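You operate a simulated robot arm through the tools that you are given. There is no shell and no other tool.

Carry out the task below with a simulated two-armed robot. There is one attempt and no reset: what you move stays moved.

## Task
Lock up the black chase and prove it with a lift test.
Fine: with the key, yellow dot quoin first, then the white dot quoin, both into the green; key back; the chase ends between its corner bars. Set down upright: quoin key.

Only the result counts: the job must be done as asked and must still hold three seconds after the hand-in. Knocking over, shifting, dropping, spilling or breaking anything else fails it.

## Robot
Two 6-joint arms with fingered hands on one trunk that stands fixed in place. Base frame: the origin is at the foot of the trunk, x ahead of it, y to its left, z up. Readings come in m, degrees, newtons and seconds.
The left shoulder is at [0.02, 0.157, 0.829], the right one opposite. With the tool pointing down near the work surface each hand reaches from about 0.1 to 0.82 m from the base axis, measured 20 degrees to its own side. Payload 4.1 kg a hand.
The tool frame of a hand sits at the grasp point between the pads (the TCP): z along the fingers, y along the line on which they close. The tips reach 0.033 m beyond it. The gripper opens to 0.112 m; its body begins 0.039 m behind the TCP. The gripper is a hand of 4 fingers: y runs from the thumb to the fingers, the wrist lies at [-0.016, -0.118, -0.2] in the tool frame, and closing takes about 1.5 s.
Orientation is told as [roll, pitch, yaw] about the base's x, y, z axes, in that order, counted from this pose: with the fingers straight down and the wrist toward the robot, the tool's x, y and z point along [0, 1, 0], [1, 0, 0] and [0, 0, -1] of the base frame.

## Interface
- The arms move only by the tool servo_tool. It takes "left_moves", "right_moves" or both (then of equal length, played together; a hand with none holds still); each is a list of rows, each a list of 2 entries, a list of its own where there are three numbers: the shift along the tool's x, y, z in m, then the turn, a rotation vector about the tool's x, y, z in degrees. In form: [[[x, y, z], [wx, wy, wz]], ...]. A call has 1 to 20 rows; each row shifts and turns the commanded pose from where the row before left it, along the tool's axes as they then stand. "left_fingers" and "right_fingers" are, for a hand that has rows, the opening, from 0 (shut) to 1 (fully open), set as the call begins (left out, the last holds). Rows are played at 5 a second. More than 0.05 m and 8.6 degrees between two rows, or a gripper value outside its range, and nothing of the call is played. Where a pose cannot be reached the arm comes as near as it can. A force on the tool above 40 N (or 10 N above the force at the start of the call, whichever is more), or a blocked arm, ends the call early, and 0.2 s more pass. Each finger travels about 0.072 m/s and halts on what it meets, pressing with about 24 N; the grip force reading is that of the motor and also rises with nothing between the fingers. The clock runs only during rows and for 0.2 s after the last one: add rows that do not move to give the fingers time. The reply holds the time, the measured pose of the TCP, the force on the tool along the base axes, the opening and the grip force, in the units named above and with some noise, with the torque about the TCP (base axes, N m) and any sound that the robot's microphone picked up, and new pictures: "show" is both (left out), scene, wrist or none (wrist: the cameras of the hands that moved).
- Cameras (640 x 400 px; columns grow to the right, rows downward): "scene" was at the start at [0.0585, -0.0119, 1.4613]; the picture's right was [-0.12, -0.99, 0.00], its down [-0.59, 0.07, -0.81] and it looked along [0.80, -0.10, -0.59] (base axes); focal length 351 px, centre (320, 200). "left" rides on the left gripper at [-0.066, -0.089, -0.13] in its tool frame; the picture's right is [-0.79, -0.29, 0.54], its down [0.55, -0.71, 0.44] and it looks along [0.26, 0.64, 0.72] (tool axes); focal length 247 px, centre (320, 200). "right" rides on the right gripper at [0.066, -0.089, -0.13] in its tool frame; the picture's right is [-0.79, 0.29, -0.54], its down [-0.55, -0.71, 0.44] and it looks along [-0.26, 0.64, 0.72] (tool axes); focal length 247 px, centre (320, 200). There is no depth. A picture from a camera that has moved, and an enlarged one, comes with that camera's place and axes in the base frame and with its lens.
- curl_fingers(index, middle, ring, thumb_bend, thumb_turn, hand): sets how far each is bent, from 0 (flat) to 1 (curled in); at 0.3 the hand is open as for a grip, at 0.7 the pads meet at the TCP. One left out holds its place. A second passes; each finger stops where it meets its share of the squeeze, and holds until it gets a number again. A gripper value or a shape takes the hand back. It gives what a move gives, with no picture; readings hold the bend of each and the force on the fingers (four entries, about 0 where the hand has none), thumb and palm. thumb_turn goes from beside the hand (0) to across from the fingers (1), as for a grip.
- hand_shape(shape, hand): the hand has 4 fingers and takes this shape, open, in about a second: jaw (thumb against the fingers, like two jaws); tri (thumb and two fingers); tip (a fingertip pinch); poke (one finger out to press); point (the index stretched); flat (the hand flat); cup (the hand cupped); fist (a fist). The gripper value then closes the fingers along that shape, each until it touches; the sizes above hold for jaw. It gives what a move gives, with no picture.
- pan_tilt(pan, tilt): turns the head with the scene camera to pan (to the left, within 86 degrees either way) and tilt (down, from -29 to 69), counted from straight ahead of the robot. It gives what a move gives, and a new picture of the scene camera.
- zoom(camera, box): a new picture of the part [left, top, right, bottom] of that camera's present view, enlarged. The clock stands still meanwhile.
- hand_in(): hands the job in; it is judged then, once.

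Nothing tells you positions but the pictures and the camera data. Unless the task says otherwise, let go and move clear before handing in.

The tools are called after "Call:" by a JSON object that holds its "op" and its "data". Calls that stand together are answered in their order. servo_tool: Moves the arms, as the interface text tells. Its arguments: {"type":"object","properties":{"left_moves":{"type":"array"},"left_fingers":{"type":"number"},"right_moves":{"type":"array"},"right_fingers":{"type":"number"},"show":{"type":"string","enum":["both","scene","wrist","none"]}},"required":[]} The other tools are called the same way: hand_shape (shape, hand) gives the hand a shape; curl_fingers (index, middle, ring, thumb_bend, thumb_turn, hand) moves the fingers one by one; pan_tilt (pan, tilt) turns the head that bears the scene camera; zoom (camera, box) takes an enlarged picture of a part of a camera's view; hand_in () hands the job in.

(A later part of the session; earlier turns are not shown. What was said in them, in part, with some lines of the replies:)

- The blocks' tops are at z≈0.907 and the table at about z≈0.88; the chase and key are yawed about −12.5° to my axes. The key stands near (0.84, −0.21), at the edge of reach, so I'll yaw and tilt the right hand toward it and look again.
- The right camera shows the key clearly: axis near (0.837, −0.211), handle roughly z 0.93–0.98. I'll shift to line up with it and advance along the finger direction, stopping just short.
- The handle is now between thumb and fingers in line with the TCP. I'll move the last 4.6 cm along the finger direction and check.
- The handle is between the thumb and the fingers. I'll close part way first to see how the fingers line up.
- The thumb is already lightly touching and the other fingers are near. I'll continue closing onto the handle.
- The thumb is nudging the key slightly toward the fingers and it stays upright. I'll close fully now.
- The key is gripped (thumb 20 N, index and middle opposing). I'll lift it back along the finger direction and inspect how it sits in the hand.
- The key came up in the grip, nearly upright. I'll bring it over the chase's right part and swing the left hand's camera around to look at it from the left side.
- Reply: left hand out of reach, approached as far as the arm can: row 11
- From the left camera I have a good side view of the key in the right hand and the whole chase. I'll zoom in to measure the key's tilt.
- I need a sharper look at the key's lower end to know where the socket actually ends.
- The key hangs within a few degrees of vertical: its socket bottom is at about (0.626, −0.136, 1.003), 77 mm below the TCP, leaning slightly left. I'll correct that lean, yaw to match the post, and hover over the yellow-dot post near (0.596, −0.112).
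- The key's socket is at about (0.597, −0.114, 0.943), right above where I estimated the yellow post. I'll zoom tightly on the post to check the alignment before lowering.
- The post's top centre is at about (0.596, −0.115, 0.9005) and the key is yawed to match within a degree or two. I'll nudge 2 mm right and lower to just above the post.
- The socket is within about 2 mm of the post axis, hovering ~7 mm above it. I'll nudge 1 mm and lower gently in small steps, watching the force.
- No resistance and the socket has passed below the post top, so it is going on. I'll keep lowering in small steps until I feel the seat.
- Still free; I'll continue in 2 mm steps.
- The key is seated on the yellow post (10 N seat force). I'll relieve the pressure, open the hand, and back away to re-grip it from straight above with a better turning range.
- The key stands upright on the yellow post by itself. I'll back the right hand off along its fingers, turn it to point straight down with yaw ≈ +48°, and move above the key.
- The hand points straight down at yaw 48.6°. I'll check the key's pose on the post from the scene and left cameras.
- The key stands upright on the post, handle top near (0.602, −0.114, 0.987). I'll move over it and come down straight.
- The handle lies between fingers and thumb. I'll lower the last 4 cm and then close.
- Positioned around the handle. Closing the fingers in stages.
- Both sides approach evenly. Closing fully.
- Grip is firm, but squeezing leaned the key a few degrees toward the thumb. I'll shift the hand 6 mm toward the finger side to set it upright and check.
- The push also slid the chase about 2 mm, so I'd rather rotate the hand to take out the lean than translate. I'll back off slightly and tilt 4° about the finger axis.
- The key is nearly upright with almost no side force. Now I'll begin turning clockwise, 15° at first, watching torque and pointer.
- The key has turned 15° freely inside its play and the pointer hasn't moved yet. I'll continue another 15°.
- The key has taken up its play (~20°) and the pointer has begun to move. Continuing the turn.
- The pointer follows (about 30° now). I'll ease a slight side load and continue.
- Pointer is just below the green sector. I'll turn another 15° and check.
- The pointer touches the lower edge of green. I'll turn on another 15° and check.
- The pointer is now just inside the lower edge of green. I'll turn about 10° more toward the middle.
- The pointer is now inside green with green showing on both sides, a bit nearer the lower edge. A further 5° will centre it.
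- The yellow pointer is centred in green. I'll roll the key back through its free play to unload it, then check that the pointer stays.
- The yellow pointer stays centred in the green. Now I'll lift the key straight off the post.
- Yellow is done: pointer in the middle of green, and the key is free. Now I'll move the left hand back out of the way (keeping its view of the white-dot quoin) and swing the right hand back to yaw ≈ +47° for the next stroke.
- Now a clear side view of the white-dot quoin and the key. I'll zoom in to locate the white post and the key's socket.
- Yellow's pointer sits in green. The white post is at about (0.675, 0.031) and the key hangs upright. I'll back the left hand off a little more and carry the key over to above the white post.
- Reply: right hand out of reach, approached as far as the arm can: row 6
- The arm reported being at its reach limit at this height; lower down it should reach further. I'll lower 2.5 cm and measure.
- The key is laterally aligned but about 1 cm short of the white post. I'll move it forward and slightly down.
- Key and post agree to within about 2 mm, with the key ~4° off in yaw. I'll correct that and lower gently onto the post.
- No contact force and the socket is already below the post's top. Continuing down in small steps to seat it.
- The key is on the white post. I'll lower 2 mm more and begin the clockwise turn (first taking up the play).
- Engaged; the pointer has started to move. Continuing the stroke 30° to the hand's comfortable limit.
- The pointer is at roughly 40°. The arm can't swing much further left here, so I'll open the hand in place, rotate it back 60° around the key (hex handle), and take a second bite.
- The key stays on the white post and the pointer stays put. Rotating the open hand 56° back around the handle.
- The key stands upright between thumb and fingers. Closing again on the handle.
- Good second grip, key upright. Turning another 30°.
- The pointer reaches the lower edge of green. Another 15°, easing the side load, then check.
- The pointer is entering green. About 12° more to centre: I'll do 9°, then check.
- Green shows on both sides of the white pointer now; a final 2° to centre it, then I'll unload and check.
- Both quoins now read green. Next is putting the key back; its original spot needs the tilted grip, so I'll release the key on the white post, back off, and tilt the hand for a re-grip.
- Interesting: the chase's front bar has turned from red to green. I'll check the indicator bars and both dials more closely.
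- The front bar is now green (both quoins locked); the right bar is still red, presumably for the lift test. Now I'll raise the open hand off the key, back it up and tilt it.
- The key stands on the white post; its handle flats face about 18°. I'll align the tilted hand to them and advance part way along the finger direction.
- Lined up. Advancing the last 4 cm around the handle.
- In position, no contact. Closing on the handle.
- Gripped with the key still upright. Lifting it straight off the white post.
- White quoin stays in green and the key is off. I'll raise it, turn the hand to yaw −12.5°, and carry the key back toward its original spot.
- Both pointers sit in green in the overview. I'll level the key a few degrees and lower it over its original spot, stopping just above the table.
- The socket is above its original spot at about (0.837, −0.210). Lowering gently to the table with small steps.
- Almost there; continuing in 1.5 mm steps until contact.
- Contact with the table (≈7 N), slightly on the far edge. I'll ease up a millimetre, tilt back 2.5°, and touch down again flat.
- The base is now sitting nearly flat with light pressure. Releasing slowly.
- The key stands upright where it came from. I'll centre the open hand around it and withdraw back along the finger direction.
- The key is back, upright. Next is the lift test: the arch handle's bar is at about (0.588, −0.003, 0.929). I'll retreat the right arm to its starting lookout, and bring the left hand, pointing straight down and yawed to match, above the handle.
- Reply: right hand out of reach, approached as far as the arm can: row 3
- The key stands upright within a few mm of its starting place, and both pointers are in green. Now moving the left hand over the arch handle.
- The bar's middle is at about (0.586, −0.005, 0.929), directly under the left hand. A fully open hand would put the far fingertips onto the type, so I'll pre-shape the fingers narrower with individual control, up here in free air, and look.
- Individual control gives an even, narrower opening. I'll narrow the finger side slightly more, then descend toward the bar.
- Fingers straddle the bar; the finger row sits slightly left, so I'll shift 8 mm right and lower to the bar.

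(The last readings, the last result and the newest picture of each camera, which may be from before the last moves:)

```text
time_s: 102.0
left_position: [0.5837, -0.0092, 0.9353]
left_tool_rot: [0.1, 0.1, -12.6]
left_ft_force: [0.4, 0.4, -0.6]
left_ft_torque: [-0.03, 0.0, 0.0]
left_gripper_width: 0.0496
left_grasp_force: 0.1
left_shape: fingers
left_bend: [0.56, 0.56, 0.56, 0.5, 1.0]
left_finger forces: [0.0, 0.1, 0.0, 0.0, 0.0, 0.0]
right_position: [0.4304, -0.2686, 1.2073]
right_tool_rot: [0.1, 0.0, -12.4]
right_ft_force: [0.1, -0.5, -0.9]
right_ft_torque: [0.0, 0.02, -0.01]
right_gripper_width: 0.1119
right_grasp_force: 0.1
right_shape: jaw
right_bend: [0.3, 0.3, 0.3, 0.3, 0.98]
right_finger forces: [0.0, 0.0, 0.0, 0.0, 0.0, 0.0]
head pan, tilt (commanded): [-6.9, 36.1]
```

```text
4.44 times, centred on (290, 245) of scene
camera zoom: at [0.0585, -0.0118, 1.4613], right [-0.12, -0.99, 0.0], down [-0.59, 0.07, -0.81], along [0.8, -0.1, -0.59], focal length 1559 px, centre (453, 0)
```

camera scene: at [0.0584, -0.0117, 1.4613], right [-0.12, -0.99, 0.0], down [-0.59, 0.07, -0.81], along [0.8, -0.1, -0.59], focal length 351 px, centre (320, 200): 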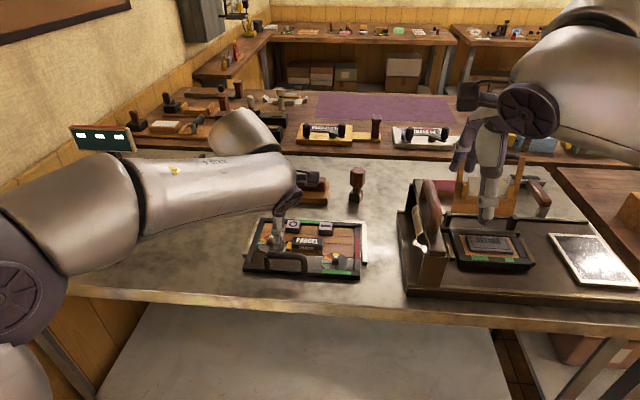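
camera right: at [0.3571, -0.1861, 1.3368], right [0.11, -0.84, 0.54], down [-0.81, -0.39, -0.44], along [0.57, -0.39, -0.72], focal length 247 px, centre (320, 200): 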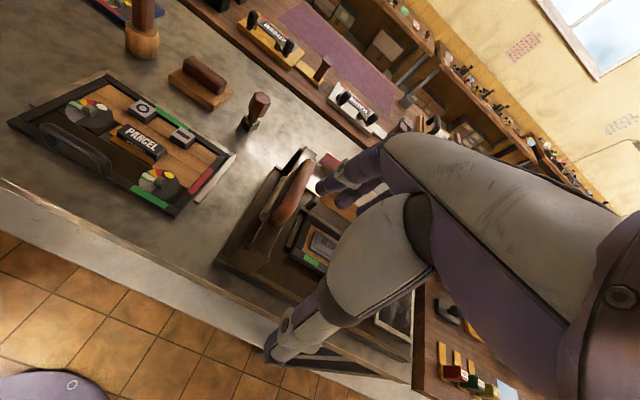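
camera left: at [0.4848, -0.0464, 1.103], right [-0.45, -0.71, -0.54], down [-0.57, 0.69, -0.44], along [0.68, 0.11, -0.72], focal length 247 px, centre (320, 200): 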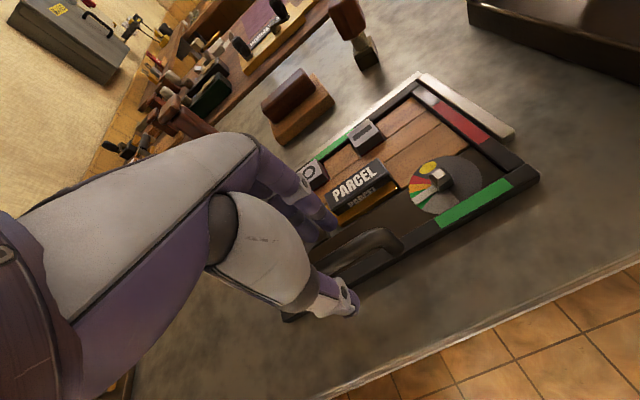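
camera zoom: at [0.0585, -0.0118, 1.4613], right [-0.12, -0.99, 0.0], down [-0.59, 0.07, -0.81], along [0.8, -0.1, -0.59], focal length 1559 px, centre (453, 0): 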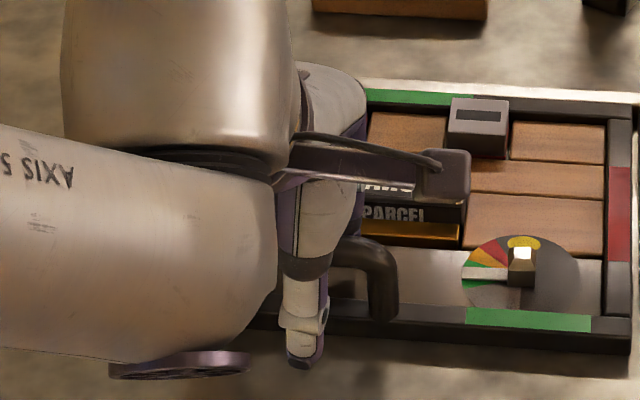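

Centred on the bar. Lowering 5 mm more, then closing all fingers around it.

Call:
{"op": "servo_tool", "data": {"left_moves": [[[0, 0.001, 0.003], [0, 0, 0]], [[0, 0, 0.003], [0, 0, 0]], [[0, 0, 0], [0, 0, 0]]], "show": "none"}}

Call:
{"op": "curl_fingers", "data": {"hand": "left", "index": 0.64, "middle": 0.64, "ring": 0.64, "thumb_bend": 0.62}}

Call:
{"op": "zoom", "data": {"camera": "left", "box": [240, 140, 440, 340]}}

Call:
{"op": "zoom", "data": {"camera": "right", "box": [0, 60, 140, 170]}}

```text
time_s: 102.8
left_position: [0.5871, -0.0098, 0.9296]
left_tool_rot: [0.1, 0.1, -12.5]
left_ft_force: [0.3, 1.4, -0.1]
left_ft_torque: [0.01, 0.01, -0.02]
left_gripper_width: 0.0494
left_grasp_force: 0.0
left_shape: fingers
left_bend: [0.56, 0.56, 0.56, 0.5, 1.0]
left_finger forces: [0.0, 0.0, 0.0, 0.1, 0.0, 0.1]
right_position: [0.4309, -0.2693, 1.2075]
right_tool_rot: [0.1, 0.0, -12.6]
right_ft_force: [-0.7, 0.0, -0.1]
right_ft_torque: [-0.01, 0.0, 0.04]
right_gripper_width: 0.1118
right_grasp_force: 0.2
right_shape: jaw
right_bend: [0.3, 0.3, 0.3, 0.3, 0.98]
right_finger forces: [0.1, 0.1, 0.1, 0.1, 0.0, 0.0]
head pan, tilt (commanded): [-6.9, 36.1]
```

```text
time_s: 103.8
left_position: [0.5867, -0.0091, 0.9286]
left_tool_rot: [0.2, 0.1, -12.4]
left_ft_force: [-1.2, -0.5, 0.6]
left_ft_torque: [0.01, 0.0, -0.01]
left_gripper_width: 0.0217
left_grasp_force: 0.1
left_shape: fingers
left_bend: [0.64, 0.64, 0.64, 0.62, 1.0]
left_finger forces: [0.0, 0.0, 0.0, 0.1, 0.0, 0.0]
right_position: [0.4301, -0.2687, 1.2069]
right_tool_rot: [0.2, 0.0, -12.5]
right_ft_force: [0.1, -0.8, 0.8]
right_ft_torque: [0.0, 0.02, 0.01]
right_gripper_width: 0.112
right_grasp_force: 0.0
right_shape: jaw
right_bend: [0.3, 0.3, 0.3, 0.3, 0.98]
right_finger forces: [0.1, 0.0, 0.0, 0.0, 0.0, 0.0]
head pan, tilt (commanded): [-6.9, 36.1]
```

```text
2.00 times, centred on (340, 240) of left
camera zoom: at [0.4849, -0.0555, 1.0574], right [-0.45, -0.71, -0.54], down [-0.57, 0.69, -0.44], along [0.68, 0.11, -0.72], focal length 494 px, centre (280, 120)
```

zoom: 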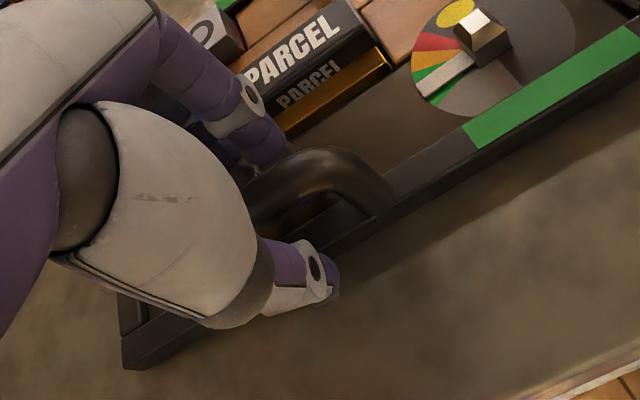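

```text
3.64 times, centred on (70, 115) of right
camera zoom: at [0.3574, -0.1862, 1.3369], right [0.11, -0.84, 0.54], down [-0.81, -0.39, -0.44], along [0.57, -0.39, -0.72], focal length 898 px, centre (1229, 509)
```

zoom: 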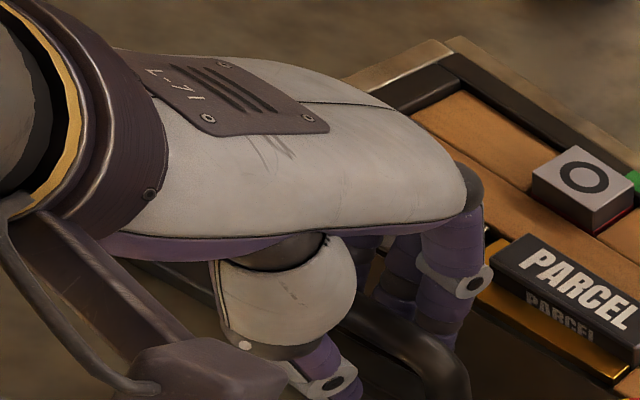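

No contact yet at 22 mm opening; closing fully onto the bar.

Call:
{"op": "curl_fingers", "data": {"hand": "left", "index": 0.85, "middle": 0.85, "ring": 0.85, "thumb_bend": 0.8}}

Call:
{"op": "zoom", "data": {"camera": "left", "box": [240, 140, 440, 340]}}

Call:
{"op": "zoom", "data": {"camera": "right", "box": [0, 60, 140, 170]}}

```text
time_s: 104.8
left_position: [0.5864, -0.0092, 0.9278]
left_tool_rot: [0.1, 0.1, -12.5]
left_ft_force: [0.3, -3.7, -0.1]
left_ft_torque: [-0.38, 0.17, -0.16]
left_gripper_width: 0.0
left_grasp_force: 12.5
left_shape: fingers
left_bend: [0.76, 0.79, 0.76, 0.73, 1.0]
left_finger forces: [0.0, 9.1, 11.5, 0.0, 4.1, 0.0]
right_position: [0.4303, -0.2686, 1.2068]
right_tool_rot: [0.0, 0.1, -12.5]
right_ft_force: [-0.3, -0.1, 0.5]
right_ft_torque: [0.0, 0.06, 0.05]
right_gripper_width: 0.1121
right_grasp_force: 0.1
right_shape: jaw
right_bend: [0.3, 0.3, 0.3, 0.3, 0.98]
right_finger forces: [0.1, 0.0, 0.0, 0.0, 0.0, 0.0]
head pan, tilt (commanded): [-6.9, 36.1]
```

```text
2.00 times, centred on (340, 240) of left
camera zoom: at [0.4849, -0.0557, 1.0571], right [-0.45, -0.71, -0.54], down [-0.57, 0.69, -0.43], along [0.68, 0.11, -0.72], focal length 494 px, centre (280, 120)
```

zoom: 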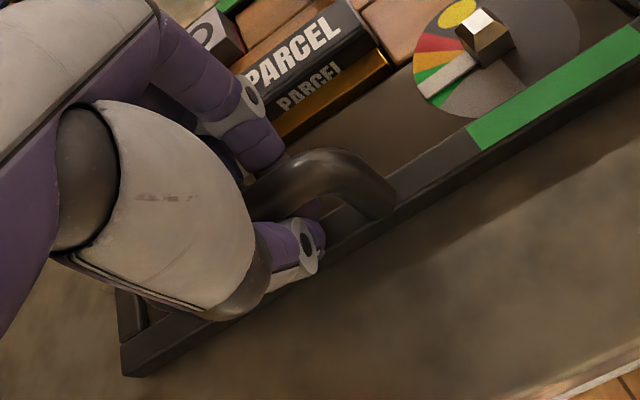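

```text
3.64 times, centred on (70, 115) of right
camera zoom: at [0.3577, -0.1863, 1.3368], right [0.11, -0.84, 0.54], down [-0.81, -0.39, -0.44], along [0.57, -0.39, -0.72], focal length 898 px, centre (1229, 509)
```

zoom: 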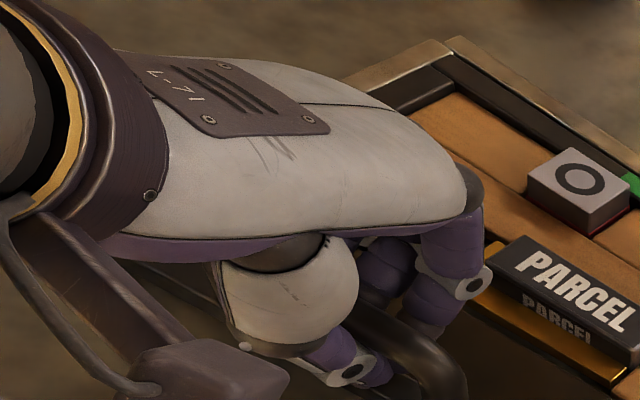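

The fingers have closed under the bar (hooked), with small side load. I'll lift a few millimetres and read the force.

Call:
{"op": "servo_tool", "data": {"left_moves": [[[0, 0, -0.003], [0, 0, 0]], [[0, 0, -0.003], [0, 0, 0]], [[0, 0, -0.003], [0, 0, 0]], [[0, 0, 0], [0, 0, 0]]], "show": "none"}}

Call:
{"op": "zoom", "data": {"camera": "scene", "box": [230, 190, 390, 300]}}

Call:
{"op": "zoom", "data": {"camera": "right", "box": [0, 50, 240, 220]}}

Call:
{"op": "zoom", "data": {"camera": "left", "box": [240, 100, 480, 340]}}

```text
time_s: 105.8
left_position: [0.5852, -0.0111, 0.9369]
left_tool_rot: [0.1, 0.0, -12.5]
left_ft_force: [1.4, -1.7, -8.5]
left_ft_torque: [-0.42, 0.26, -0.2]
left_gripper_width: 0.0
left_grasp_force: 13.3
left_shape: fingers
left_bend: [0.76, 0.79, 0.76, 0.73, 1.0]
left_finger forces: [0.0, 10.8, 12.3, 0.0, 3.5, 0.0]
right_position: [0.4309, -0.27, 1.2073]
right_tool_rot: [0.1, 0.0, -12.5]
right_ft_force: [0.3, 0.3, 0.1]
right_ft_torque: [-0.01, -0.03, 0.02]
right_gripper_width: 0.1116
right_grasp_force: 0.0
right_shape: jaw
right_bend: [0.3, 0.3, 0.3, 0.3, 0.98]
right_finger forces: [0.1, 0.0, 0.1, 0.1, 0.0, 0.0]
head pan, tilt (commanded): [-6.9, 36.1]
```

```text
3.64 times, centred on (310, 245) of scene
camera zoom: at [0.0588, -0.0119, 1.4613], right [-0.12, -0.99, 0.0], down [-0.59, 0.07, -0.81], along [0.8, -0.1, -0.59], focal length 1275 px, centre (356, 36)
```

zoom: 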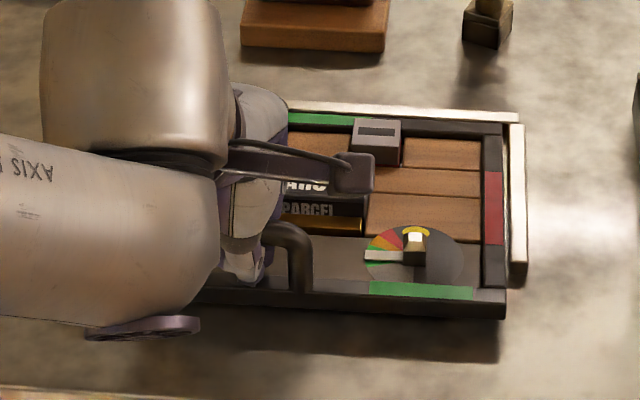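

```text
2.35 times, centred on (120, 135) of right
camera zoom: at [0.3577, -0.1862, 1.3368], right [0.11, -0.84, 0.54], down [-0.81, -0.39, -0.44], along [0.57, -0.39, -0.72], focal length 581 px, centre (791, 353)
```

zoom: 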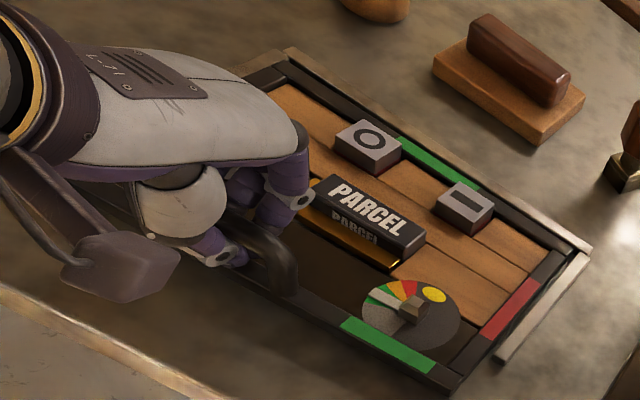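

```text
1.67 times, centred on (360, 220) of left
camera zoom: at [0.4847, -0.0566, 1.0657], right [-0.45, -0.71, -0.54], down [-0.57, 0.69, -0.43], along [0.68, 0.11, -0.72], focal length 412 px, centre (253, 167)
```

zoom: 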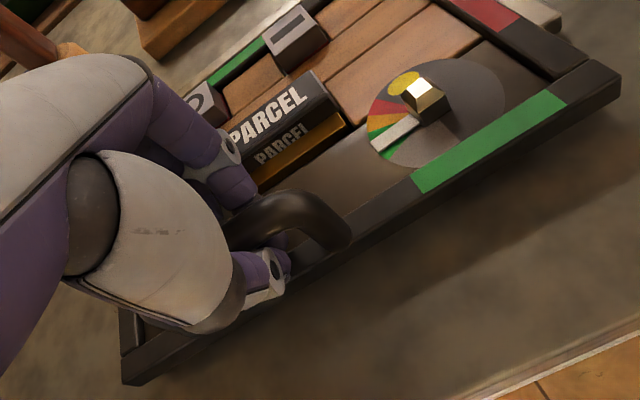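

The front edge is rising with about 8.5 N; the grip holds. I'll continue lifting slowly, easing forward a little since the chase pivots on its far edge.

Call:
{"op": "servo_tool", "data": {"left_moves": [[[0, 0.002, -0.005], [0, 0, 0]], [[0, 0.002, -0.005], [0, 0, 0]], [[0, 0.002, -0.005], [0, 0, 0]], [[0, 0.002, -0.005], [0, 0, 0]], [[0, 0, 0], [0, 0, 0]]], "show": "none"}}

Call:
{"op": "zoom", "data": {"camera": "scene", "box": [230, 190, 390, 300]}}

Call:
{"op": "zoom", "data": {"camera": "right", "box": [0, 50, 240, 220]}}

```text
time_s: 107.0
left_position: [0.5949, -0.012, 0.9573]
left_tool_rot: [0.1, 0.0, -12.6]
left_ft_force: [1.2, -2.6, -8.5]
left_ft_torque: [-0.45, 0.24, -0.17]
left_gripper_width: 0.0
left_grasp_force: 14.3
left_shape: fingers
left_bend: [0.76, 0.79, 0.76, 0.73, 1.0]
left_finger forces: [0.1, 11.9, 12.3, 0.0, 3.7, 0.0]
right_position: [0.4307, -0.2688, 1.2072]
right_tool_rot: [0.1, 0.0, -12.4]
right_ft_force: [1.2, 0.2, -0.1]
right_ft_torque: [-0.01, -0.03, -0.03]
right_gripper_width: 0.1119
right_grasp_force: 0.0
right_shape: jaw
right_bend: [0.3, 0.3, 0.3, 0.3, 0.98]
right_finger forces: [0.0, 0.0, 0.0, 0.0, 0.0, 0.0]
head pan, tilt (commanded): [-6.9, 36.1]
```

```text
3.64 times, centred on (310, 245) of scene
camera zoom: at [0.0588, -0.0119, 1.4613], right [-0.12, -0.99, 0.0], down [-0.59, 0.07, -0.81], along [0.8, -0.1, -0.59], focal length 1275 px, centre (356, 36)
```

zoom: 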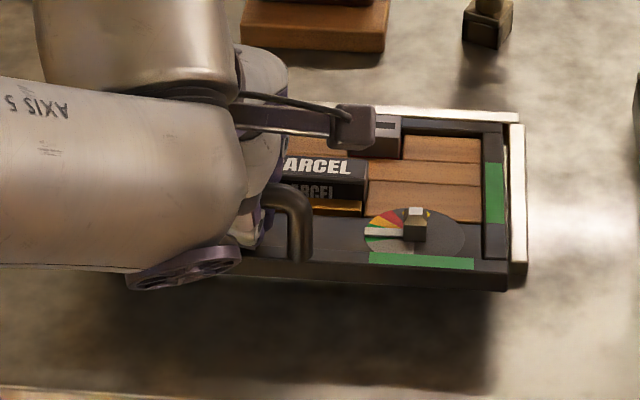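

```text
2.35 times, centred on (120, 135) of right
camera zoom: at [0.3577, -0.1862, 1.3368], right [0.11, -0.84, 0.54], down [-0.81, -0.39, -0.44], along [0.57, -0.39, -0.72], focal length 581 px, centre (791, 353)
```

zoom: 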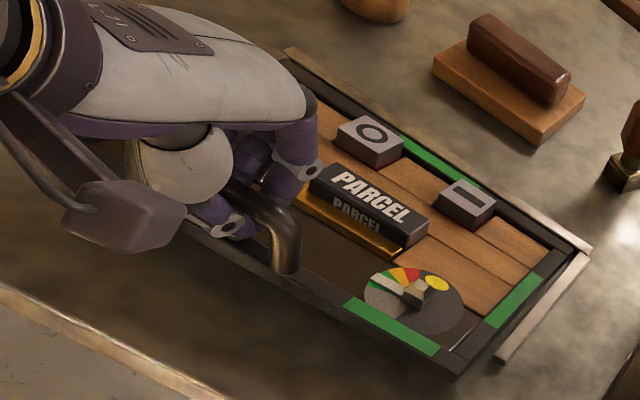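

The right-hand bar has turned green: the lift test has registered. I'll hold for a second and then lower along the reverse path.

Call:
{"op": "servo_tool", "data": {"left_moves": [[[0, 0, 0], [0, 0, 0]], [[0, 0, 0], [0, 0, 0]], [[0, 0, 0], [0, 0, 0]], [[0, 0, 0], [0, 0, 0]], [[0, 0, 0], [0, 0, 0]], [[0, 0, 0], [0, 0, 0]], [[0, 0, 0], [0, 0, 0]], [[0, 0, 0], [0, 0, 0]]], "show": "none"}}

Call:
{"op": "zoom", "data": {"camera": "scene", "box": [230, 190, 390, 300]}}

Call:
{"op": "zoom", "data": {"camera": "left", "box": [240, 60, 560, 260]}}

```text
time_s: 108.8
left_position: [0.5929, -0.0119, 0.9583]
left_tool_rot: [0.1, -0.1, -12.4]
left_ft_force: [0.5, -2.2, -10.2]
left_ft_torque: [-0.45, 0.22, -0.18]
left_gripper_width: 0.0
left_grasp_force: 14.0
left_shape: fingers
left_bend: [0.76, 0.79, 0.76, 0.73, 1.0]
left_finger forces: [0.0, 11.6, 12.4, 0.0, 3.7, 0.1]
right_position: [0.4308, -0.2689, 1.2067]
right_tool_rot: [0.1, 0.0, -12.5]
right_ft_force: [-0.1, -0.2, -0.6]
right_ft_torque: [-0.02, 0.02, 0.0]
right_gripper_width: 0.1117
right_grasp_force: 0.1
right_shape: jaw
right_bend: [0.3, 0.3, 0.3, 0.3, 0.98]
right_finger forces: [0.0, 0.0, 0.0, 0.0, 0.1, 0.1]
head pan, tilt (commanded): [-6.9, 36.1]
```

```text
3.64 times, centred on (310, 245) of scene
camera zoom: at [0.0588, -0.0119, 1.4613], right [-0.12, -0.99, 0.0], down [-0.59, 0.07, -0.81], along [0.8, -0.1, -0.59], focal length 1275 px, centre (356, 36)
```

zoom: 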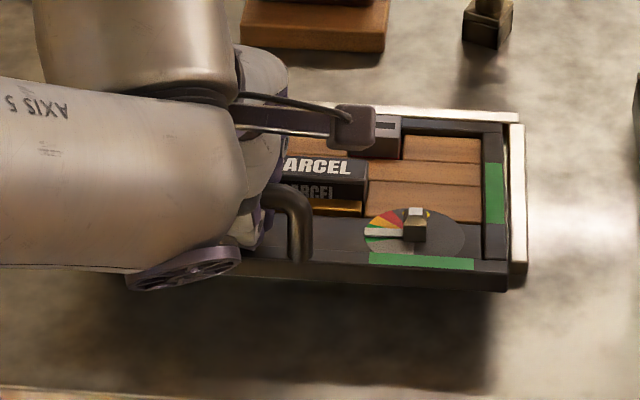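

```text
2.00 times, centred on (400, 160) of left
camera zoom: at [0.4924, -0.0578, 1.0865], right [-0.45, -0.71, -0.54], down [-0.57, 0.69, -0.43], along [0.68, 0.11, -0.72], focal length 494 px, centre (160, 280)
```

zoom: 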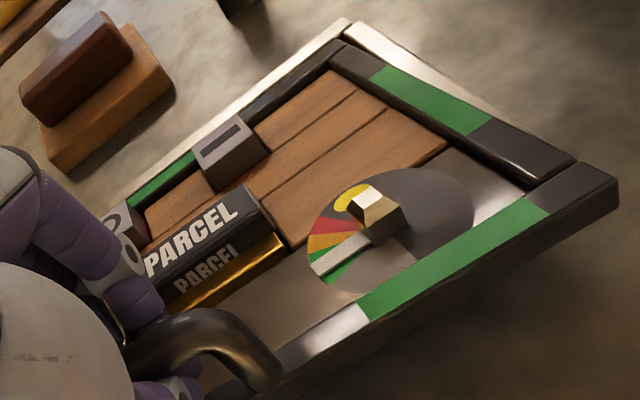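

All three bars are green and nothing has shifted. Lowering back the way it came.

Call:
{"op": "servo_tool", "data": {"left_moves": [[[0, -0.002, 0.005], [0, 0, 0]], [[0, -0.002, 0.005], [0, 0, 0]], [[0, -0.002, 0.005], [0, 0, 0]], [[0, -0.002, 0.005], [0, 0, 0]], [[0, 0, 0.003], [0, 0, 0]], [[0, 0, 0.003], [0, 0, 0]], [[0, 0, 0], [0, 0, 0]]], "show": "none"}}

Call:
{"op": "zoom", "data": {"camera": "scene", "box": [230, 190, 390, 300]}}

Call:
{"op": "zoom", "data": {"camera": "right", "box": [0, 50, 240, 220]}}

```text
time_s: 110.4
left_position: [0.5852, -0.0099, 0.9319]
left_tool_rot: [0.1, 0.0, -12.4]
left_ft_force: [-1.8, 0.9, -6.4]
left_ft_torque: [-0.35, -0.06, -0.15]
left_gripper_width: 0.0
left_grasp_force: 16.0
left_shape: fingers
left_bend: [0.77, 0.79, 0.77, 0.74, 1.0]
left_finger forces: [0.0, 9.4, 9.6, 0.1, 12.4, 0.0]
right_position: [0.4306, -0.2683, 1.2071]
right_tool_rot: [0.1, 0.0, -12.5]
right_ft_force: [0.1, -0.4, 0.2]
right_ft_torque: [-0.01, 0.02, 0.0]
right_gripper_width: 0.1117
right_grasp_force: 0.1
right_shape: jaw
right_bend: [0.3, 0.3, 0.3, 0.3, 0.98]
right_finger forces: [0.0, 0.1, 0.0, 0.0, 0.0, 0.0]
head pan, tilt (commanded): [-6.9, 36.1]
```

```text
3.64 times, centred on (310, 245) of scene
camera zoom: at [0.0586, -0.0118, 1.4613], right [-0.12, -0.99, 0.0], down [-0.59, 0.07, -0.81], along [0.8, -0.1, -0.59], focal length 1275 px, centre (356, 36)
```

zoom: 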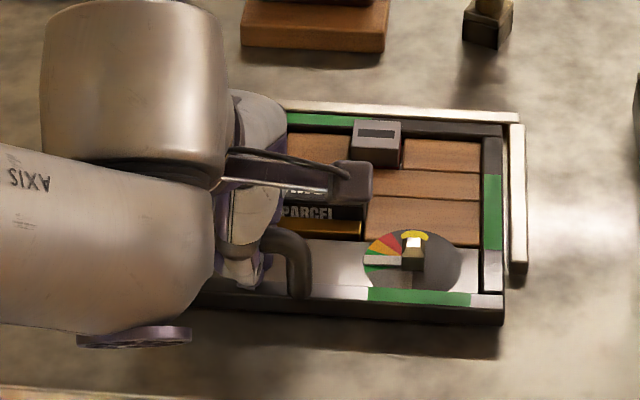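

```text
2.35 times, centred on (120, 135) of right
camera zoom: at [0.3575, -0.1861, 1.3369], right [0.11, -0.84, 0.54], down [-0.81, -0.39, -0.44], along [0.57, -0.39, -0.72], focal length 581 px, centre (791, 353)
```

zoom: 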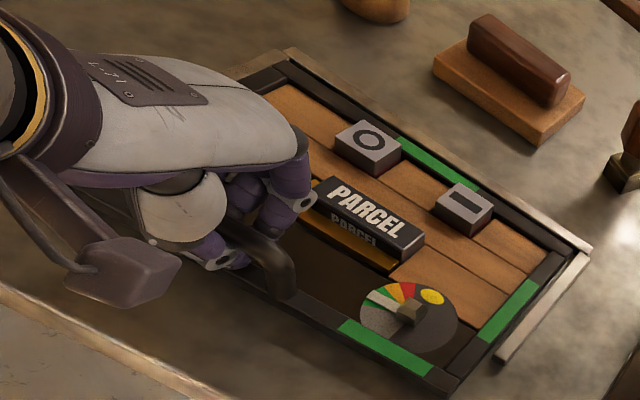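

Bars stay green. Lowering the last few millimetres until the weight is on the table.

Call:
{"op": "servo_tool", "data": {"left_moves": [[[0, 0, 0.002], [0, 0, 0]], [[0, 0, 0.002], [0, 0, 0]], [[0, 0, 0], [0, 0, 0]]], "show": "none"}}

Call:
{"op": "zoom", "data": {"camera": "right", "box": [0, 50, 240, 220]}}

```text
time_s: 111.2
left_position: [0.586, -0.0103, 0.929]
left_tool_rot: [0.1, 0.0, -12.5]
left_ft_force: [-2.2, 0.4, -6.9]
left_ft_torque: [-0.32, -0.08, -0.2]
left_gripper_width: 0.0
left_grasp_force: 15.7
left_shape: fingers
left_bend: [0.78, 0.79, 0.77, 0.74, 1.0]
left_finger forces: [0.0, 9.1, 9.4, 0.1, 13.1, 0.0]
right_position: [0.4298, -0.2689, 1.2067]
right_tool_rot: [0.0, 0.0, -12.4]
right_ft_force: [0.2, -0.6, 0.2]
right_ft_torque: [0.0, 0.0, -0.03]
right_gripper_width: 0.1117
right_grasp_force: 0.0
right_shape: jaw
right_bend: [0.3, 0.3, 0.3, 0.3, 0.98]
right_finger forces: [0.0, 0.0, 0.0, 0.1, 0.0, 0.1]
head pan, tilt (commanded): [-6.9, 36.1]
```

```text
2.35 times, centred on (120, 135) of right
camera zoom: at [0.3575, -0.1861, 1.3369], right [0.11, -0.84, 0.54], down [-0.81, -0.39, -0.44], along [0.57, -0.39, -0.72], focal length 581 px, centre (791, 353)
```

zoom: 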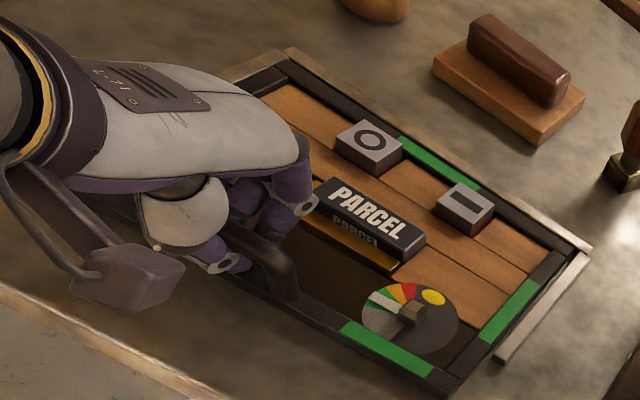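

Call:
{"op": "servo_tool", "data": {"left_moves": [[[0, 0, 0.002], [0, 0, 0]], [[0, 0, 0.002], [0, 0, 0]], [[0, 0, 0], [0, 0, 0]]], "show": "none"}}

Call:
{"op": "zoom", "data": {"camera": "right", "box": [0, 50, 240, 220]}}

Call:
{"op": "zoom", "data": {"camera": "left", "box": [240, 100, 560, 340]}}

```text
time_s: 112.0
left_position: [0.5873, -0.0106, 0.9261]
left_tool_rot: [-0.1, -0.3, -12.4]
left_ft_force: [-6.2, 4.0, 15.4]
left_ft_torque: [-0.32, 0.36, -0.22]
left_gripper_width: 0.0
left_grasp_force: 36.8
left_shape: fingers
left_bend: [0.78, 0.79, 0.77, 0.75, 1.0]
left_finger forces: [0.0, 9.5, 8.9, 0.0, 55.6, 0.0]
right_position: [0.4303, -0.2676, 1.207]
right_tool_rot: [0.2, 0.0, -12.5]
right_ft_force: [-0.6, 0.0, -0.1]
right_ft_torque: [0.01, -0.03, -0.03]
right_gripper_width: 0.112
right_grasp_force: 0.0
right_shape: jaw
right_bend: [0.3, 0.3, 0.3, 0.3, 0.98]
right_finger forces: [0.1, 0.0, 0.0, 0.1, 0.1, 0.1]
head pan, tilt (commanded): [-6.9, 36.1]
```

```text
2.35 times, centred on (120, 135) of right
camera zoom: at [0.3569, -0.186, 1.3371], right [0.11, -0.84, 0.54], down [-0.81, -0.39, -0.44], along [0.57, -0.39, -0.72], focal length 581 px, centre (791, 353)
```

zoom: 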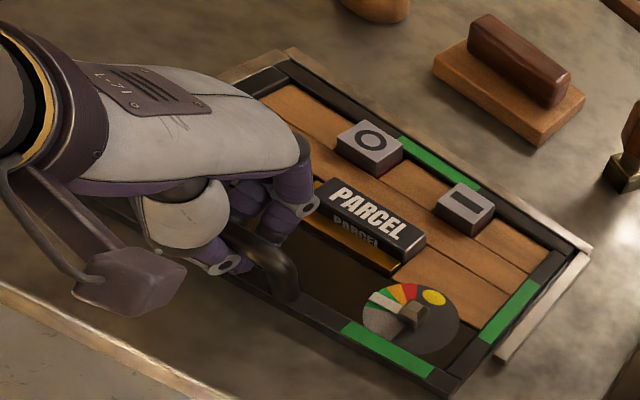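

```text
1.67 times, centred on (400, 220) of left
camera zoom: at [0.4848, -0.056, 1.0547], right [-0.45, -0.71, -0.54], down [-0.57, 0.69, -0.44], along [0.69, 0.11, -0.72], focal length 412 px, centre (187, 167)
```

zoom: 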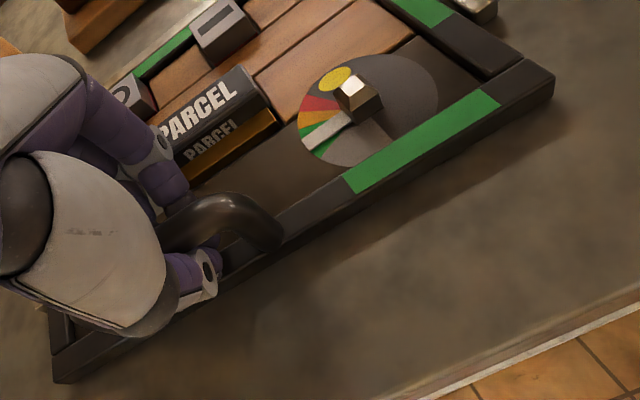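

The thumb tip is now pressing on the rail, so the chase is down. I'll back up 2–3 mm to relieve it and then open the fingers just enough to clear the bar.

Call:
{"op": "servo_tool", "data": {"left_moves": [[[0, 0, -0.0025], [0, 0, 0]], [[0, 0, 0], [0, 0, 0]]], "show": "none"}}

Call:
{"op": "curl_fingers", "data": {"hand": "left", "index": 0.66, "middle": 0.66, "ring": 0.66, "thumb_bend": 0.62}}

Call:
{"op": "zoom", "data": {"camera": "right", "box": [0, 50, 240, 220]}}

Call:
{"op": "zoom", "data": {"camera": "left", "box": [240, 100, 560, 340]}}

```text
time_s: 112.6
left_position: [0.5861, -0.0102, 0.9268]
left_tool_rot: [0.1, 0.0, -12.5]
left_ft_force: [1.8, 2.1, 5.4]
left_ft_torque: [-0.29, 0.14, -0.22]
left_gripper_width: 0.0001
left_grasp_force: 31.6
left_shape: fingers
left_bend: [0.78, 0.79, 0.77, 0.75, 1.0]
left_finger forces: [0.1, 9.6, 9.7, 0.0, 43.9, 0.0]
right_position: [0.43, -0.2702, 1.2079]
right_tool_rot: [0.1, 0.0, -12.5]
right_ft_force: [0.5, -0.8, -0.5]
right_ft_torque: [-0.01, 0.02, 0.0]
right_gripper_width: 0.1117
right_grasp_force: 0.1
right_shape: jaw
right_bend: [0.3, 0.3, 0.3, 0.3, 0.98]
right_finger forces: [0.0, 0.0, 0.0, 0.0, 0.1, 0.1]
head pan, tilt (commanded): [-6.9, 36.1]
```

```text
time_s: 113.6
left_position: [0.5849, -0.011, 0.9276]
left_tool_rot: [0.1, 0.0, -12.4]
left_ft_force: [-0.2, -0.5, 0.4]
left_ft_torque: [0.0, 0.0, -0.05]
left_gripper_width: 0.0177
left_grasp_force: 0.2
left_shape: fingers
left_bend: [0.66, 0.66, 0.66, 0.62, 1.0]
left_finger forces: [0.1, 0.0, 0.0, 0.0, 0.0, 0.0]
right_position: [0.431, -0.2685, 1.208]
right_tool_rot: [0.1, 0.0, -12.5]
right_ft_force: [0.4, 0.5, -0.3]
right_ft_torque: [-0.01, 0.03, -0.01]
right_gripper_width: 0.112
right_grasp_force: 0.1
right_shape: jaw
right_bend: [0.3, 0.3, 0.3, 0.3, 0.98]
right_finger forces: [0.0, 0.0, 0.0, 0.1, 0.0, 0.1]
head pan, tilt (commanded): [-6.9, 36.1]
```

```text
2.35 times, centred on (120, 135) of right
camera zoom: at [0.3574, -0.1862, 1.3369], right [0.11, -0.84, 0.54], down [-0.81, -0.39, -0.44], along [0.57, -0.39, -0.72], focal length 581 px, centre (791, 353)
```

zoom: 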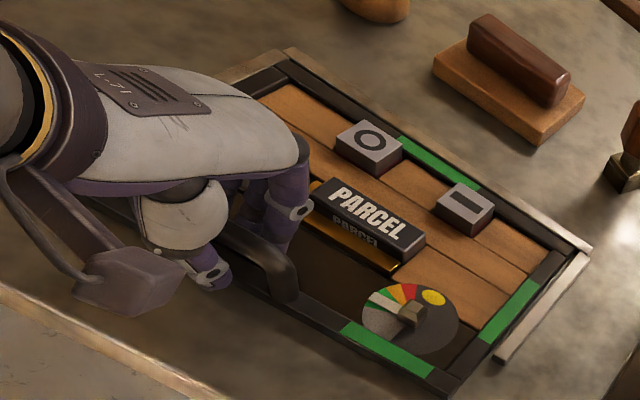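

```text
1.67 times, centred on (400, 220) of left
camera zoom: at [0.4849, -0.0562, 1.055], right [-0.45, -0.71, -0.54], down [-0.57, 0.69, -0.43], along [0.68, 0.11, -0.72], focal length 412 px, centre (187, 167)
```

zoom: 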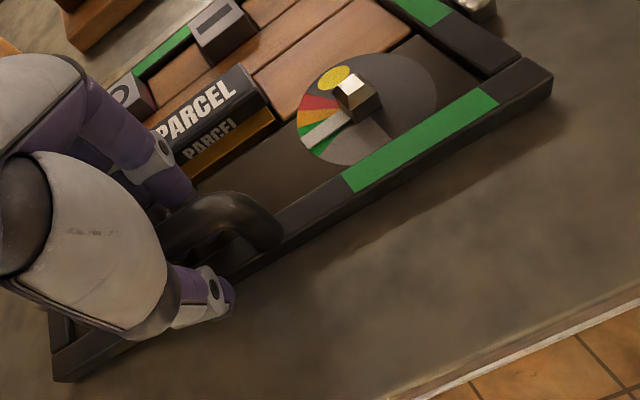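

The hand is free of load. Opening a bit more, then rising straight up.

Call:
{"op": "curl_fingers", "data": {"hand": "left", "index": 0.57, "middle": 0.57, "ring": 0.57, "thumb_bend": 0.48}}

Call:
{"op": "servo_tool", "data": {"left_moves": [[[0, 0, -0.01], [0, 0, 0]], [[0, 0, -0.02], [0, 0, 0]], [[0, 0, -0.03], [0, 0, 0]], [[0, 0, -0.03], [0, 0, 0]], [[0, 0, -0.04], [0, 0, 0]], [[0, 0, 0], [0, 0, 0]]], "show": "both"}}

Call:
{"op": "zoom", "data": {"camera": "right", "box": [0, 50, 240, 220]}}

Call:
{"op": "zoom", "data": {"camera": "left", "box": [300, 100, 560, 300]}}

```text
time_s: 114.6
left_position: [0.5859, -0.0108, 0.9253]
left_tool_rot: [0.1, -0.1, -12.6]
left_ft_force: [-0.5, -0.1, 1.9]
left_ft_torque: [0.02, -0.07, 0.06]
left_gripper_width: 0.0515
left_grasp_force: 1.4
left_shape: fingers
left_bend: [0.56, 0.56, 0.56, 0.48, 1.0]
left_finger forces: [0.0, 2.6, 0.0, 0.0, 0.1, 0.0]
right_position: [0.4311, -0.2695, 1.2067]
right_tool_rot: [0.1, 0.0, -12.5]
right_ft_force: [-0.9, 0.9, 0.4]
right_ft_torque: [0.04, 0.0, 0.02]
right_gripper_width: 0.1118
right_grasp_force: 0.1
right_shape: jaw
right_bend: [0.3, 0.3, 0.3, 0.3, 0.98]
right_finger forces: [0.0, 0.0, 0.0, 0.0, 0.0, 0.1]
head pan, tilt (commanded): [-6.9, 36.1]
```

```text
time_s: 116.0
left_position: [0.5865, -0.0101, 1.0554]
left_tool_rot: [0.2, 0.0, -12.4]
left_ft_force: [-1.2, 0.6, 0.0]
left_ft_torque: [0.0, 0.02, -0.02]
left_gripper_width: 0.0514
left_grasp_force: 0.0
left_shape: fingers
left_bend: [0.56, 0.56, 0.56, 0.48, 1.0]
left_finger forces: [0.0, 0.0, 0.0, 0.0, 0.0, 0.0]
right_position: [0.4306, -0.2695, 1.2071]
right_tool_rot: [0.1, 0.0, -12.4]
right_ft_force: [-0.6, 0.2, 0.7]
right_ft_torque: [0.01, 0.03, -0.01]
right_gripper_width: 0.1118
right_grasp_force: 0.0
right_shape: jaw
right_bend: [0.3, 0.3, 0.3, 0.3, 0.98]
right_finger forces: [0.1, 0.0, 0.0, 0.1, 0.1, 0.1]
head pan, tilt (commanded): [-6.9, 36.1]
camera scene: at [0.0586, -0.0118, 1.4613], right [-0.12, -0.99, 0.0], down [-0.59, 0.07, -0.81], along [0.8, -0.1, -0.59], focal length 351 px, centre (320, 200)
camera left: at [0.4857, -0.0547, 1.184], right [-0.45, -0.71, -0.54], down [-0.57, 0.69, -0.44], along [0.68, 0.11, -0.72], focal length 247 px, centre (320, 200)
```

scene: 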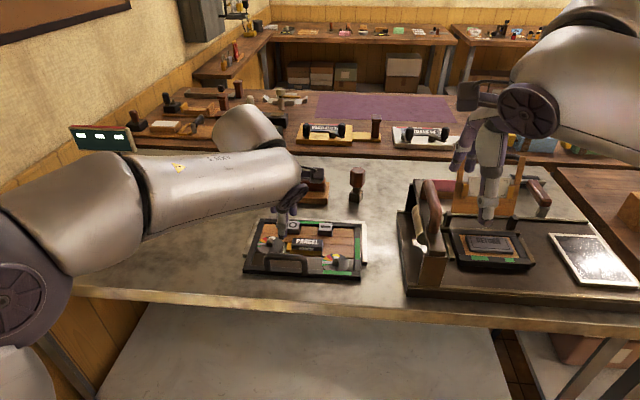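
left: 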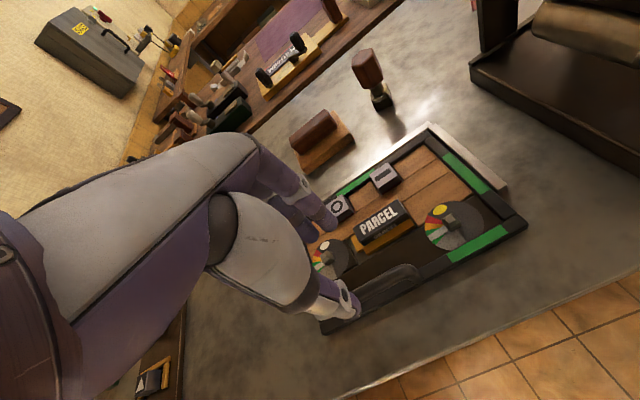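

```text
2.35 times, centred on (120, 135) of right
camera zoom: at [0.3575, -0.1861, 1.3369], right [0.11, -0.84, 0.54], down [-0.81, -0.39, -0.44], along [0.57, -0.39, -0.72], focal length 581 px, centre (791, 353)
```

zoom: 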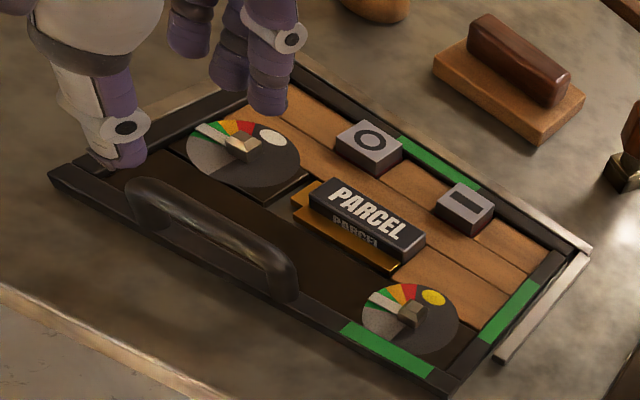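

```text
2.00 times, centred on (430, 200) of left
camera zoom: at [0.4857, -0.0547, 1.184], right [-0.45, -0.71, -0.54], down [-0.57, 0.69, -0.44], along [0.68, 0.11, -0.72], focal length 494 px, centre (100, 200)
```

zoom: 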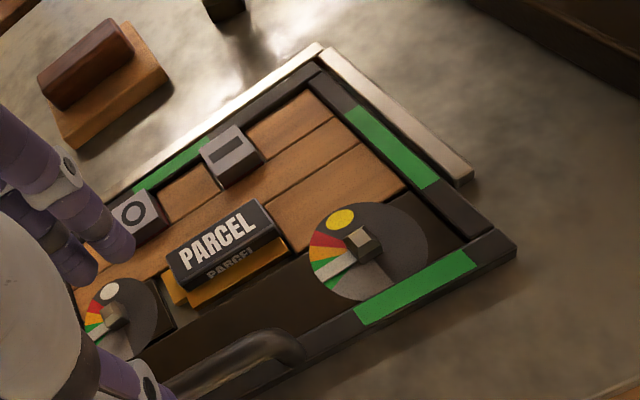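

The chase is flat, everything is green. I'll withdraw the left arm to its starting area and inspect the chase's fit between the corner bars.

Call:
{"op": "servo_tool", "data": {"left_moves": [[[0, 0, -0.045], [0, 0, 0]], [[0, 0, -0.045], [0, 0, 0]], [[0.0224, -0.0342, -0.0164], [0, 0, 0]], [[0.0224, -0.0342, -0.0164], [0, 0, 0]], [[0.0224, -0.0342, -0.0164], [0, 0, 0]], [[0.0224, -0.0342, -0.0164], [0, 0, 0]], [[0.0224, -0.0342, -0.0164], [0, 0, 0]], [[0, 0, 0], [0, 0, 0]]], "show": "both"}}

Call:
{"op": "zoom", "data": {"camera": "scene", "box": [230, 200, 390, 300]}}

Call:
{"op": "zoom", "data": {"camera": "right", "box": [0, 50, 270, 220]}}

Call:
{"op": "zoom", "data": {"camera": "scene", "box": [170, 130, 410, 280]}}

```text
time_s: 117.8
left_position: [0.442, 0.1365, 1.2281]
left_tool_rot: [0.1, 0.0, -12.5]
left_ft_force: [0.6, -0.1, -0.5]
left_ft_torque: [0.02, 0.03, 0.02]
left_gripper_width: 0.0517
left_grasp_force: 0.0
left_shape: fingers
left_bend: [0.56, 0.56, 0.56, 0.48, 1.0]
left_finger forces: [0.0, 0.1, 0.0, 0.0, 0.0, 0.0]
right_position: [0.4301, -0.2696, 1.2076]
right_tool_rot: [0.1, -0.1, -12.5]
right_ft_force: [-0.1, -0.1, -1.0]
right_ft_torque: [0.02, -0.01, -0.01]
right_gripper_width: 0.1119
right_grasp_force: 0.1
right_shape: jaw
right_bend: [0.3, 0.3, 0.3, 0.3, 0.98]
right_finger forces: [0.0, 0.0, 0.1, 0.0, 0.1, 0.0]
head pan, tilt (commanded): [-6.9, 36.1]
camera scene: at [0.0586, -0.0119, 1.4613], right [-0.12, -0.99, 0.0], down [-0.59, 0.07, -0.81], along [0.8, -0.1, -0.59], focal length 351 px, centre (320, 200)
camera left: at [0.3414, 0.0901, 1.3563], right [-0.45, -0.71, -0.54], down [-0.57, 0.69, -0.43], along [0.68, 0.11, -0.72], focal length 247 px, centre (320, 200)
```

scene: 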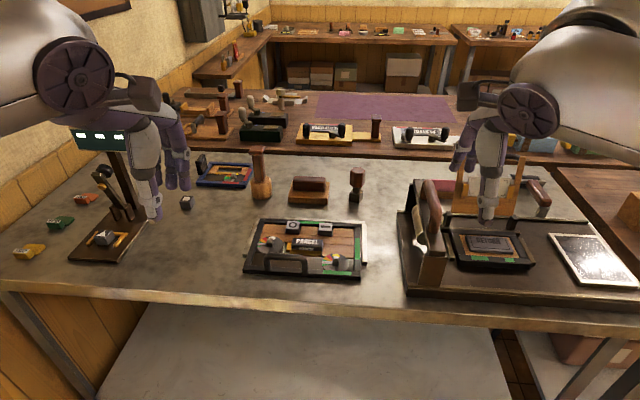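
left: 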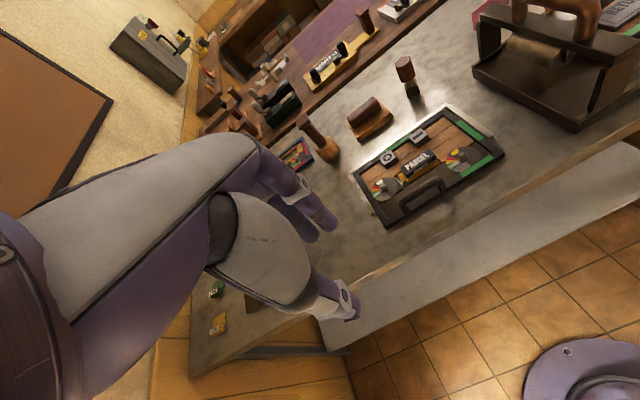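

```text
4.00 times, centred on (310, 250) of scene
camera zoom: at [0.0586, -0.0119, 1.4613], right [-0.12, -0.99, 0.0], down [-0.59, 0.07, -0.81], along [0.8, -0.1, -0.59], focal length 1403 px, centre (360, 0)
```

zoom: 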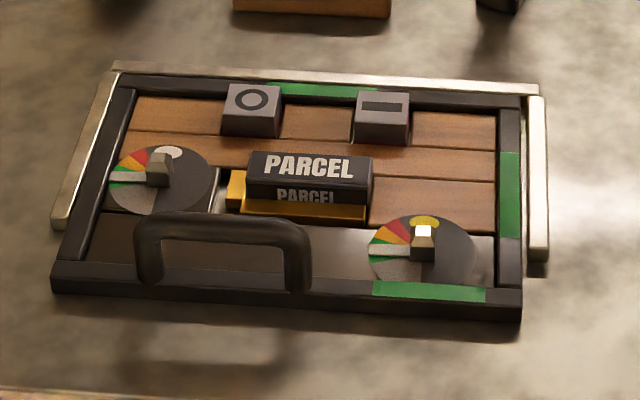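

```text
2.35 times, centred on (135, 135) of right
camera zoom: at [0.3576, -0.1863, 1.3368], right [0.11, -0.84, 0.54], down [-0.81, -0.39, -0.44], along [0.57, -0.39, -0.72], focal length 581 px, centre (755, 353)
```

zoom: 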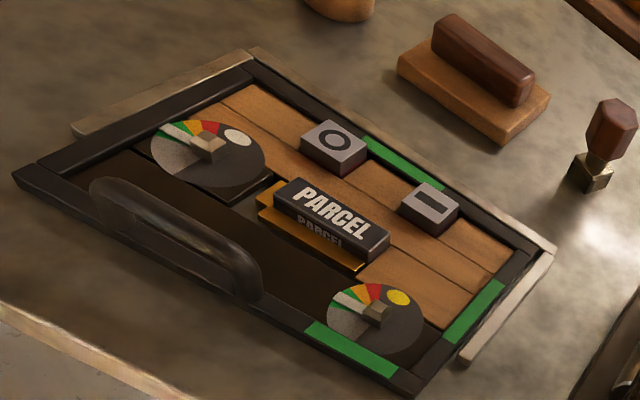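

```text
2.67 times, centred on (290, 205) of scene
camera zoom: at [0.0586, -0.0119, 1.4613], right [-0.12, -0.99, 0.0], down [-0.59, 0.07, -0.81], along [0.8, -0.1, -0.59], focal length 935 px, centre (400, 187)
```

zoom: 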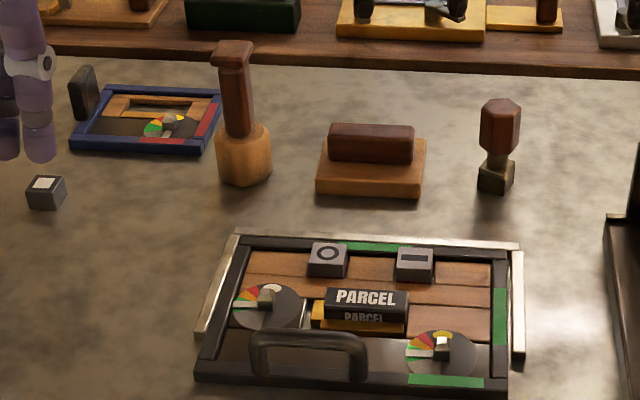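

Chase sits between its corner bars and nothing else moved. A last close check of both dials.

Call:
{"op": "zoom", "data": {"camera": "scene", "box": [252, 228, 302, 264]}}

Call:
{"op": "zoom", "data": {"camera": "scene", "box": [315, 245, 365, 285]}}

Call:
{"op": "zoom", "data": {"camera": "scene", "box": [328, 160, 388, 210]}}

Call:
{"op": "zoom", "data": {"camera": "left", "box": [340, 100, 520, 230]}}

```text
11.11 times, centred on (277, 246) of scene
camera zoom: at [0.0586, -0.0119, 1.4613], right [-0.12, -0.99, 0.0], down [-0.59, 0.07, -0.81], along [0.8, -0.1, -0.59], focal length 3897 px, centre (798, -311)
```

zoom: 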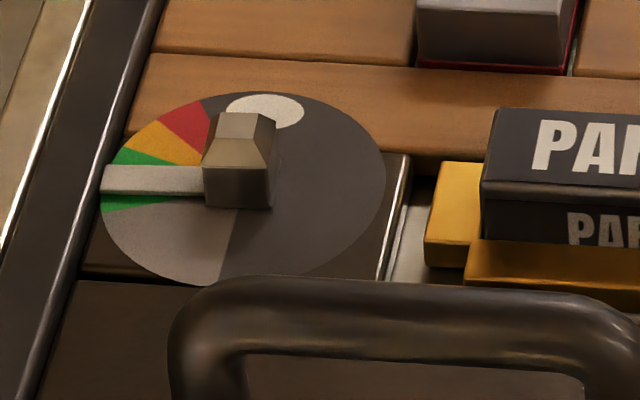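

```text
10.00 times, centred on (340, 265) of scene
camera zoom: at [0.0586, -0.0119, 1.4613], right [-0.12, -0.99, 0.0], down [-0.59, 0.07, -0.81], along [0.8, -0.1, -0.59], focal length 3507 px, centre (120, -450)
```

zoom: 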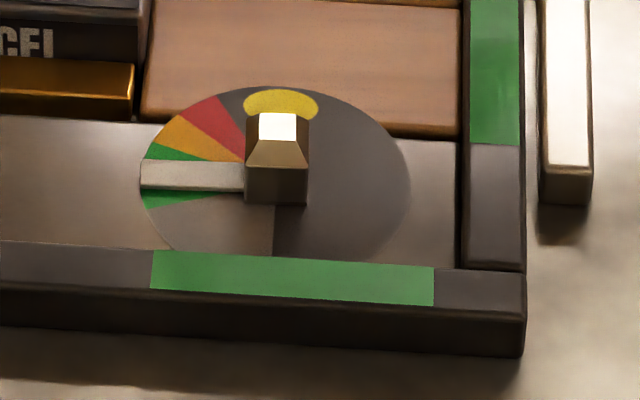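

```text
8.00 times, centred on (358, 185) of scene
camera zoom: at [0.0586, -0.0119, 1.4613], right [-0.12, -0.99, 0.0], down [-0.59, 0.07, -0.81], along [0.8, -0.1, -0.59], focal length 2806 px, centre (16, 320)
```

zoom: 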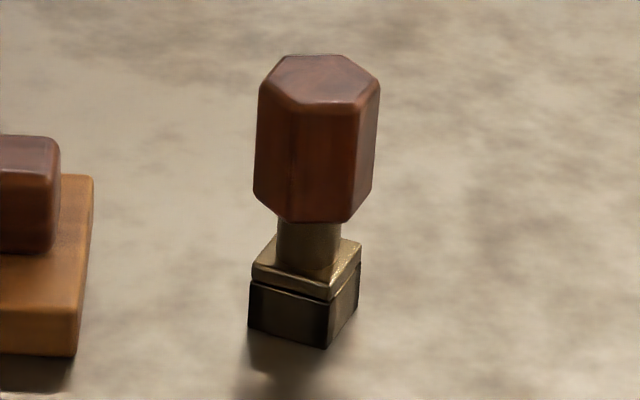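

```text
3.08 times, centred on (430, 165) of left
camera zoom: at [0.3414, 0.0901, 1.3563], right [-0.45, -0.71, -0.54], down [-0.57, 0.69, -0.43], along [0.68, 0.11, -0.72], focal length 760 px, centre (-18, 308)
```

zoom: 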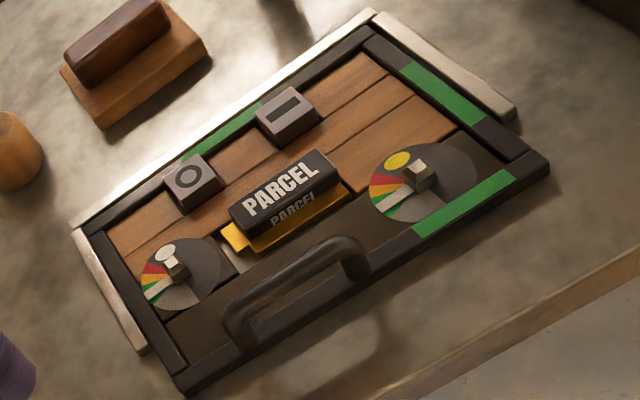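

Both pointers sit in the middle of their green sectors and all the status bars are green. The key stands upright within a few millimetres of its original spot, and the chase lies flat between its corner bars. Both hands are open and clear, so I'm handing in.

Call:
{"op": "hand_in", "data": {}}

```text
The job is handed in.
```

I locked up the black chase, it passed the lift test, and I've handed the job in. No verdict has come back yet.

- **Quoins:** I turned the yellow dot quoin first, then the white dot, both with the key. Both pointers sit in the middle of their green sectors. The white one took two bites because of arm reach.
- **Lift test:** I raised the front edge about 3 cm by the handle, with the far edge still on the table. The chase's right-hand bar turned from red to green, and it stayed green after I set the chase down. I took that as the test registering.
- **Key:** It stands upright within a few millimetres of where it started. It is turned about 30° from its original facing.
- **Chase:** It lies flat between its corner bars, about 2 mm off its starting position. Nothing else on the bench moved that I could see.

Both hands were empty and clear before handing in.
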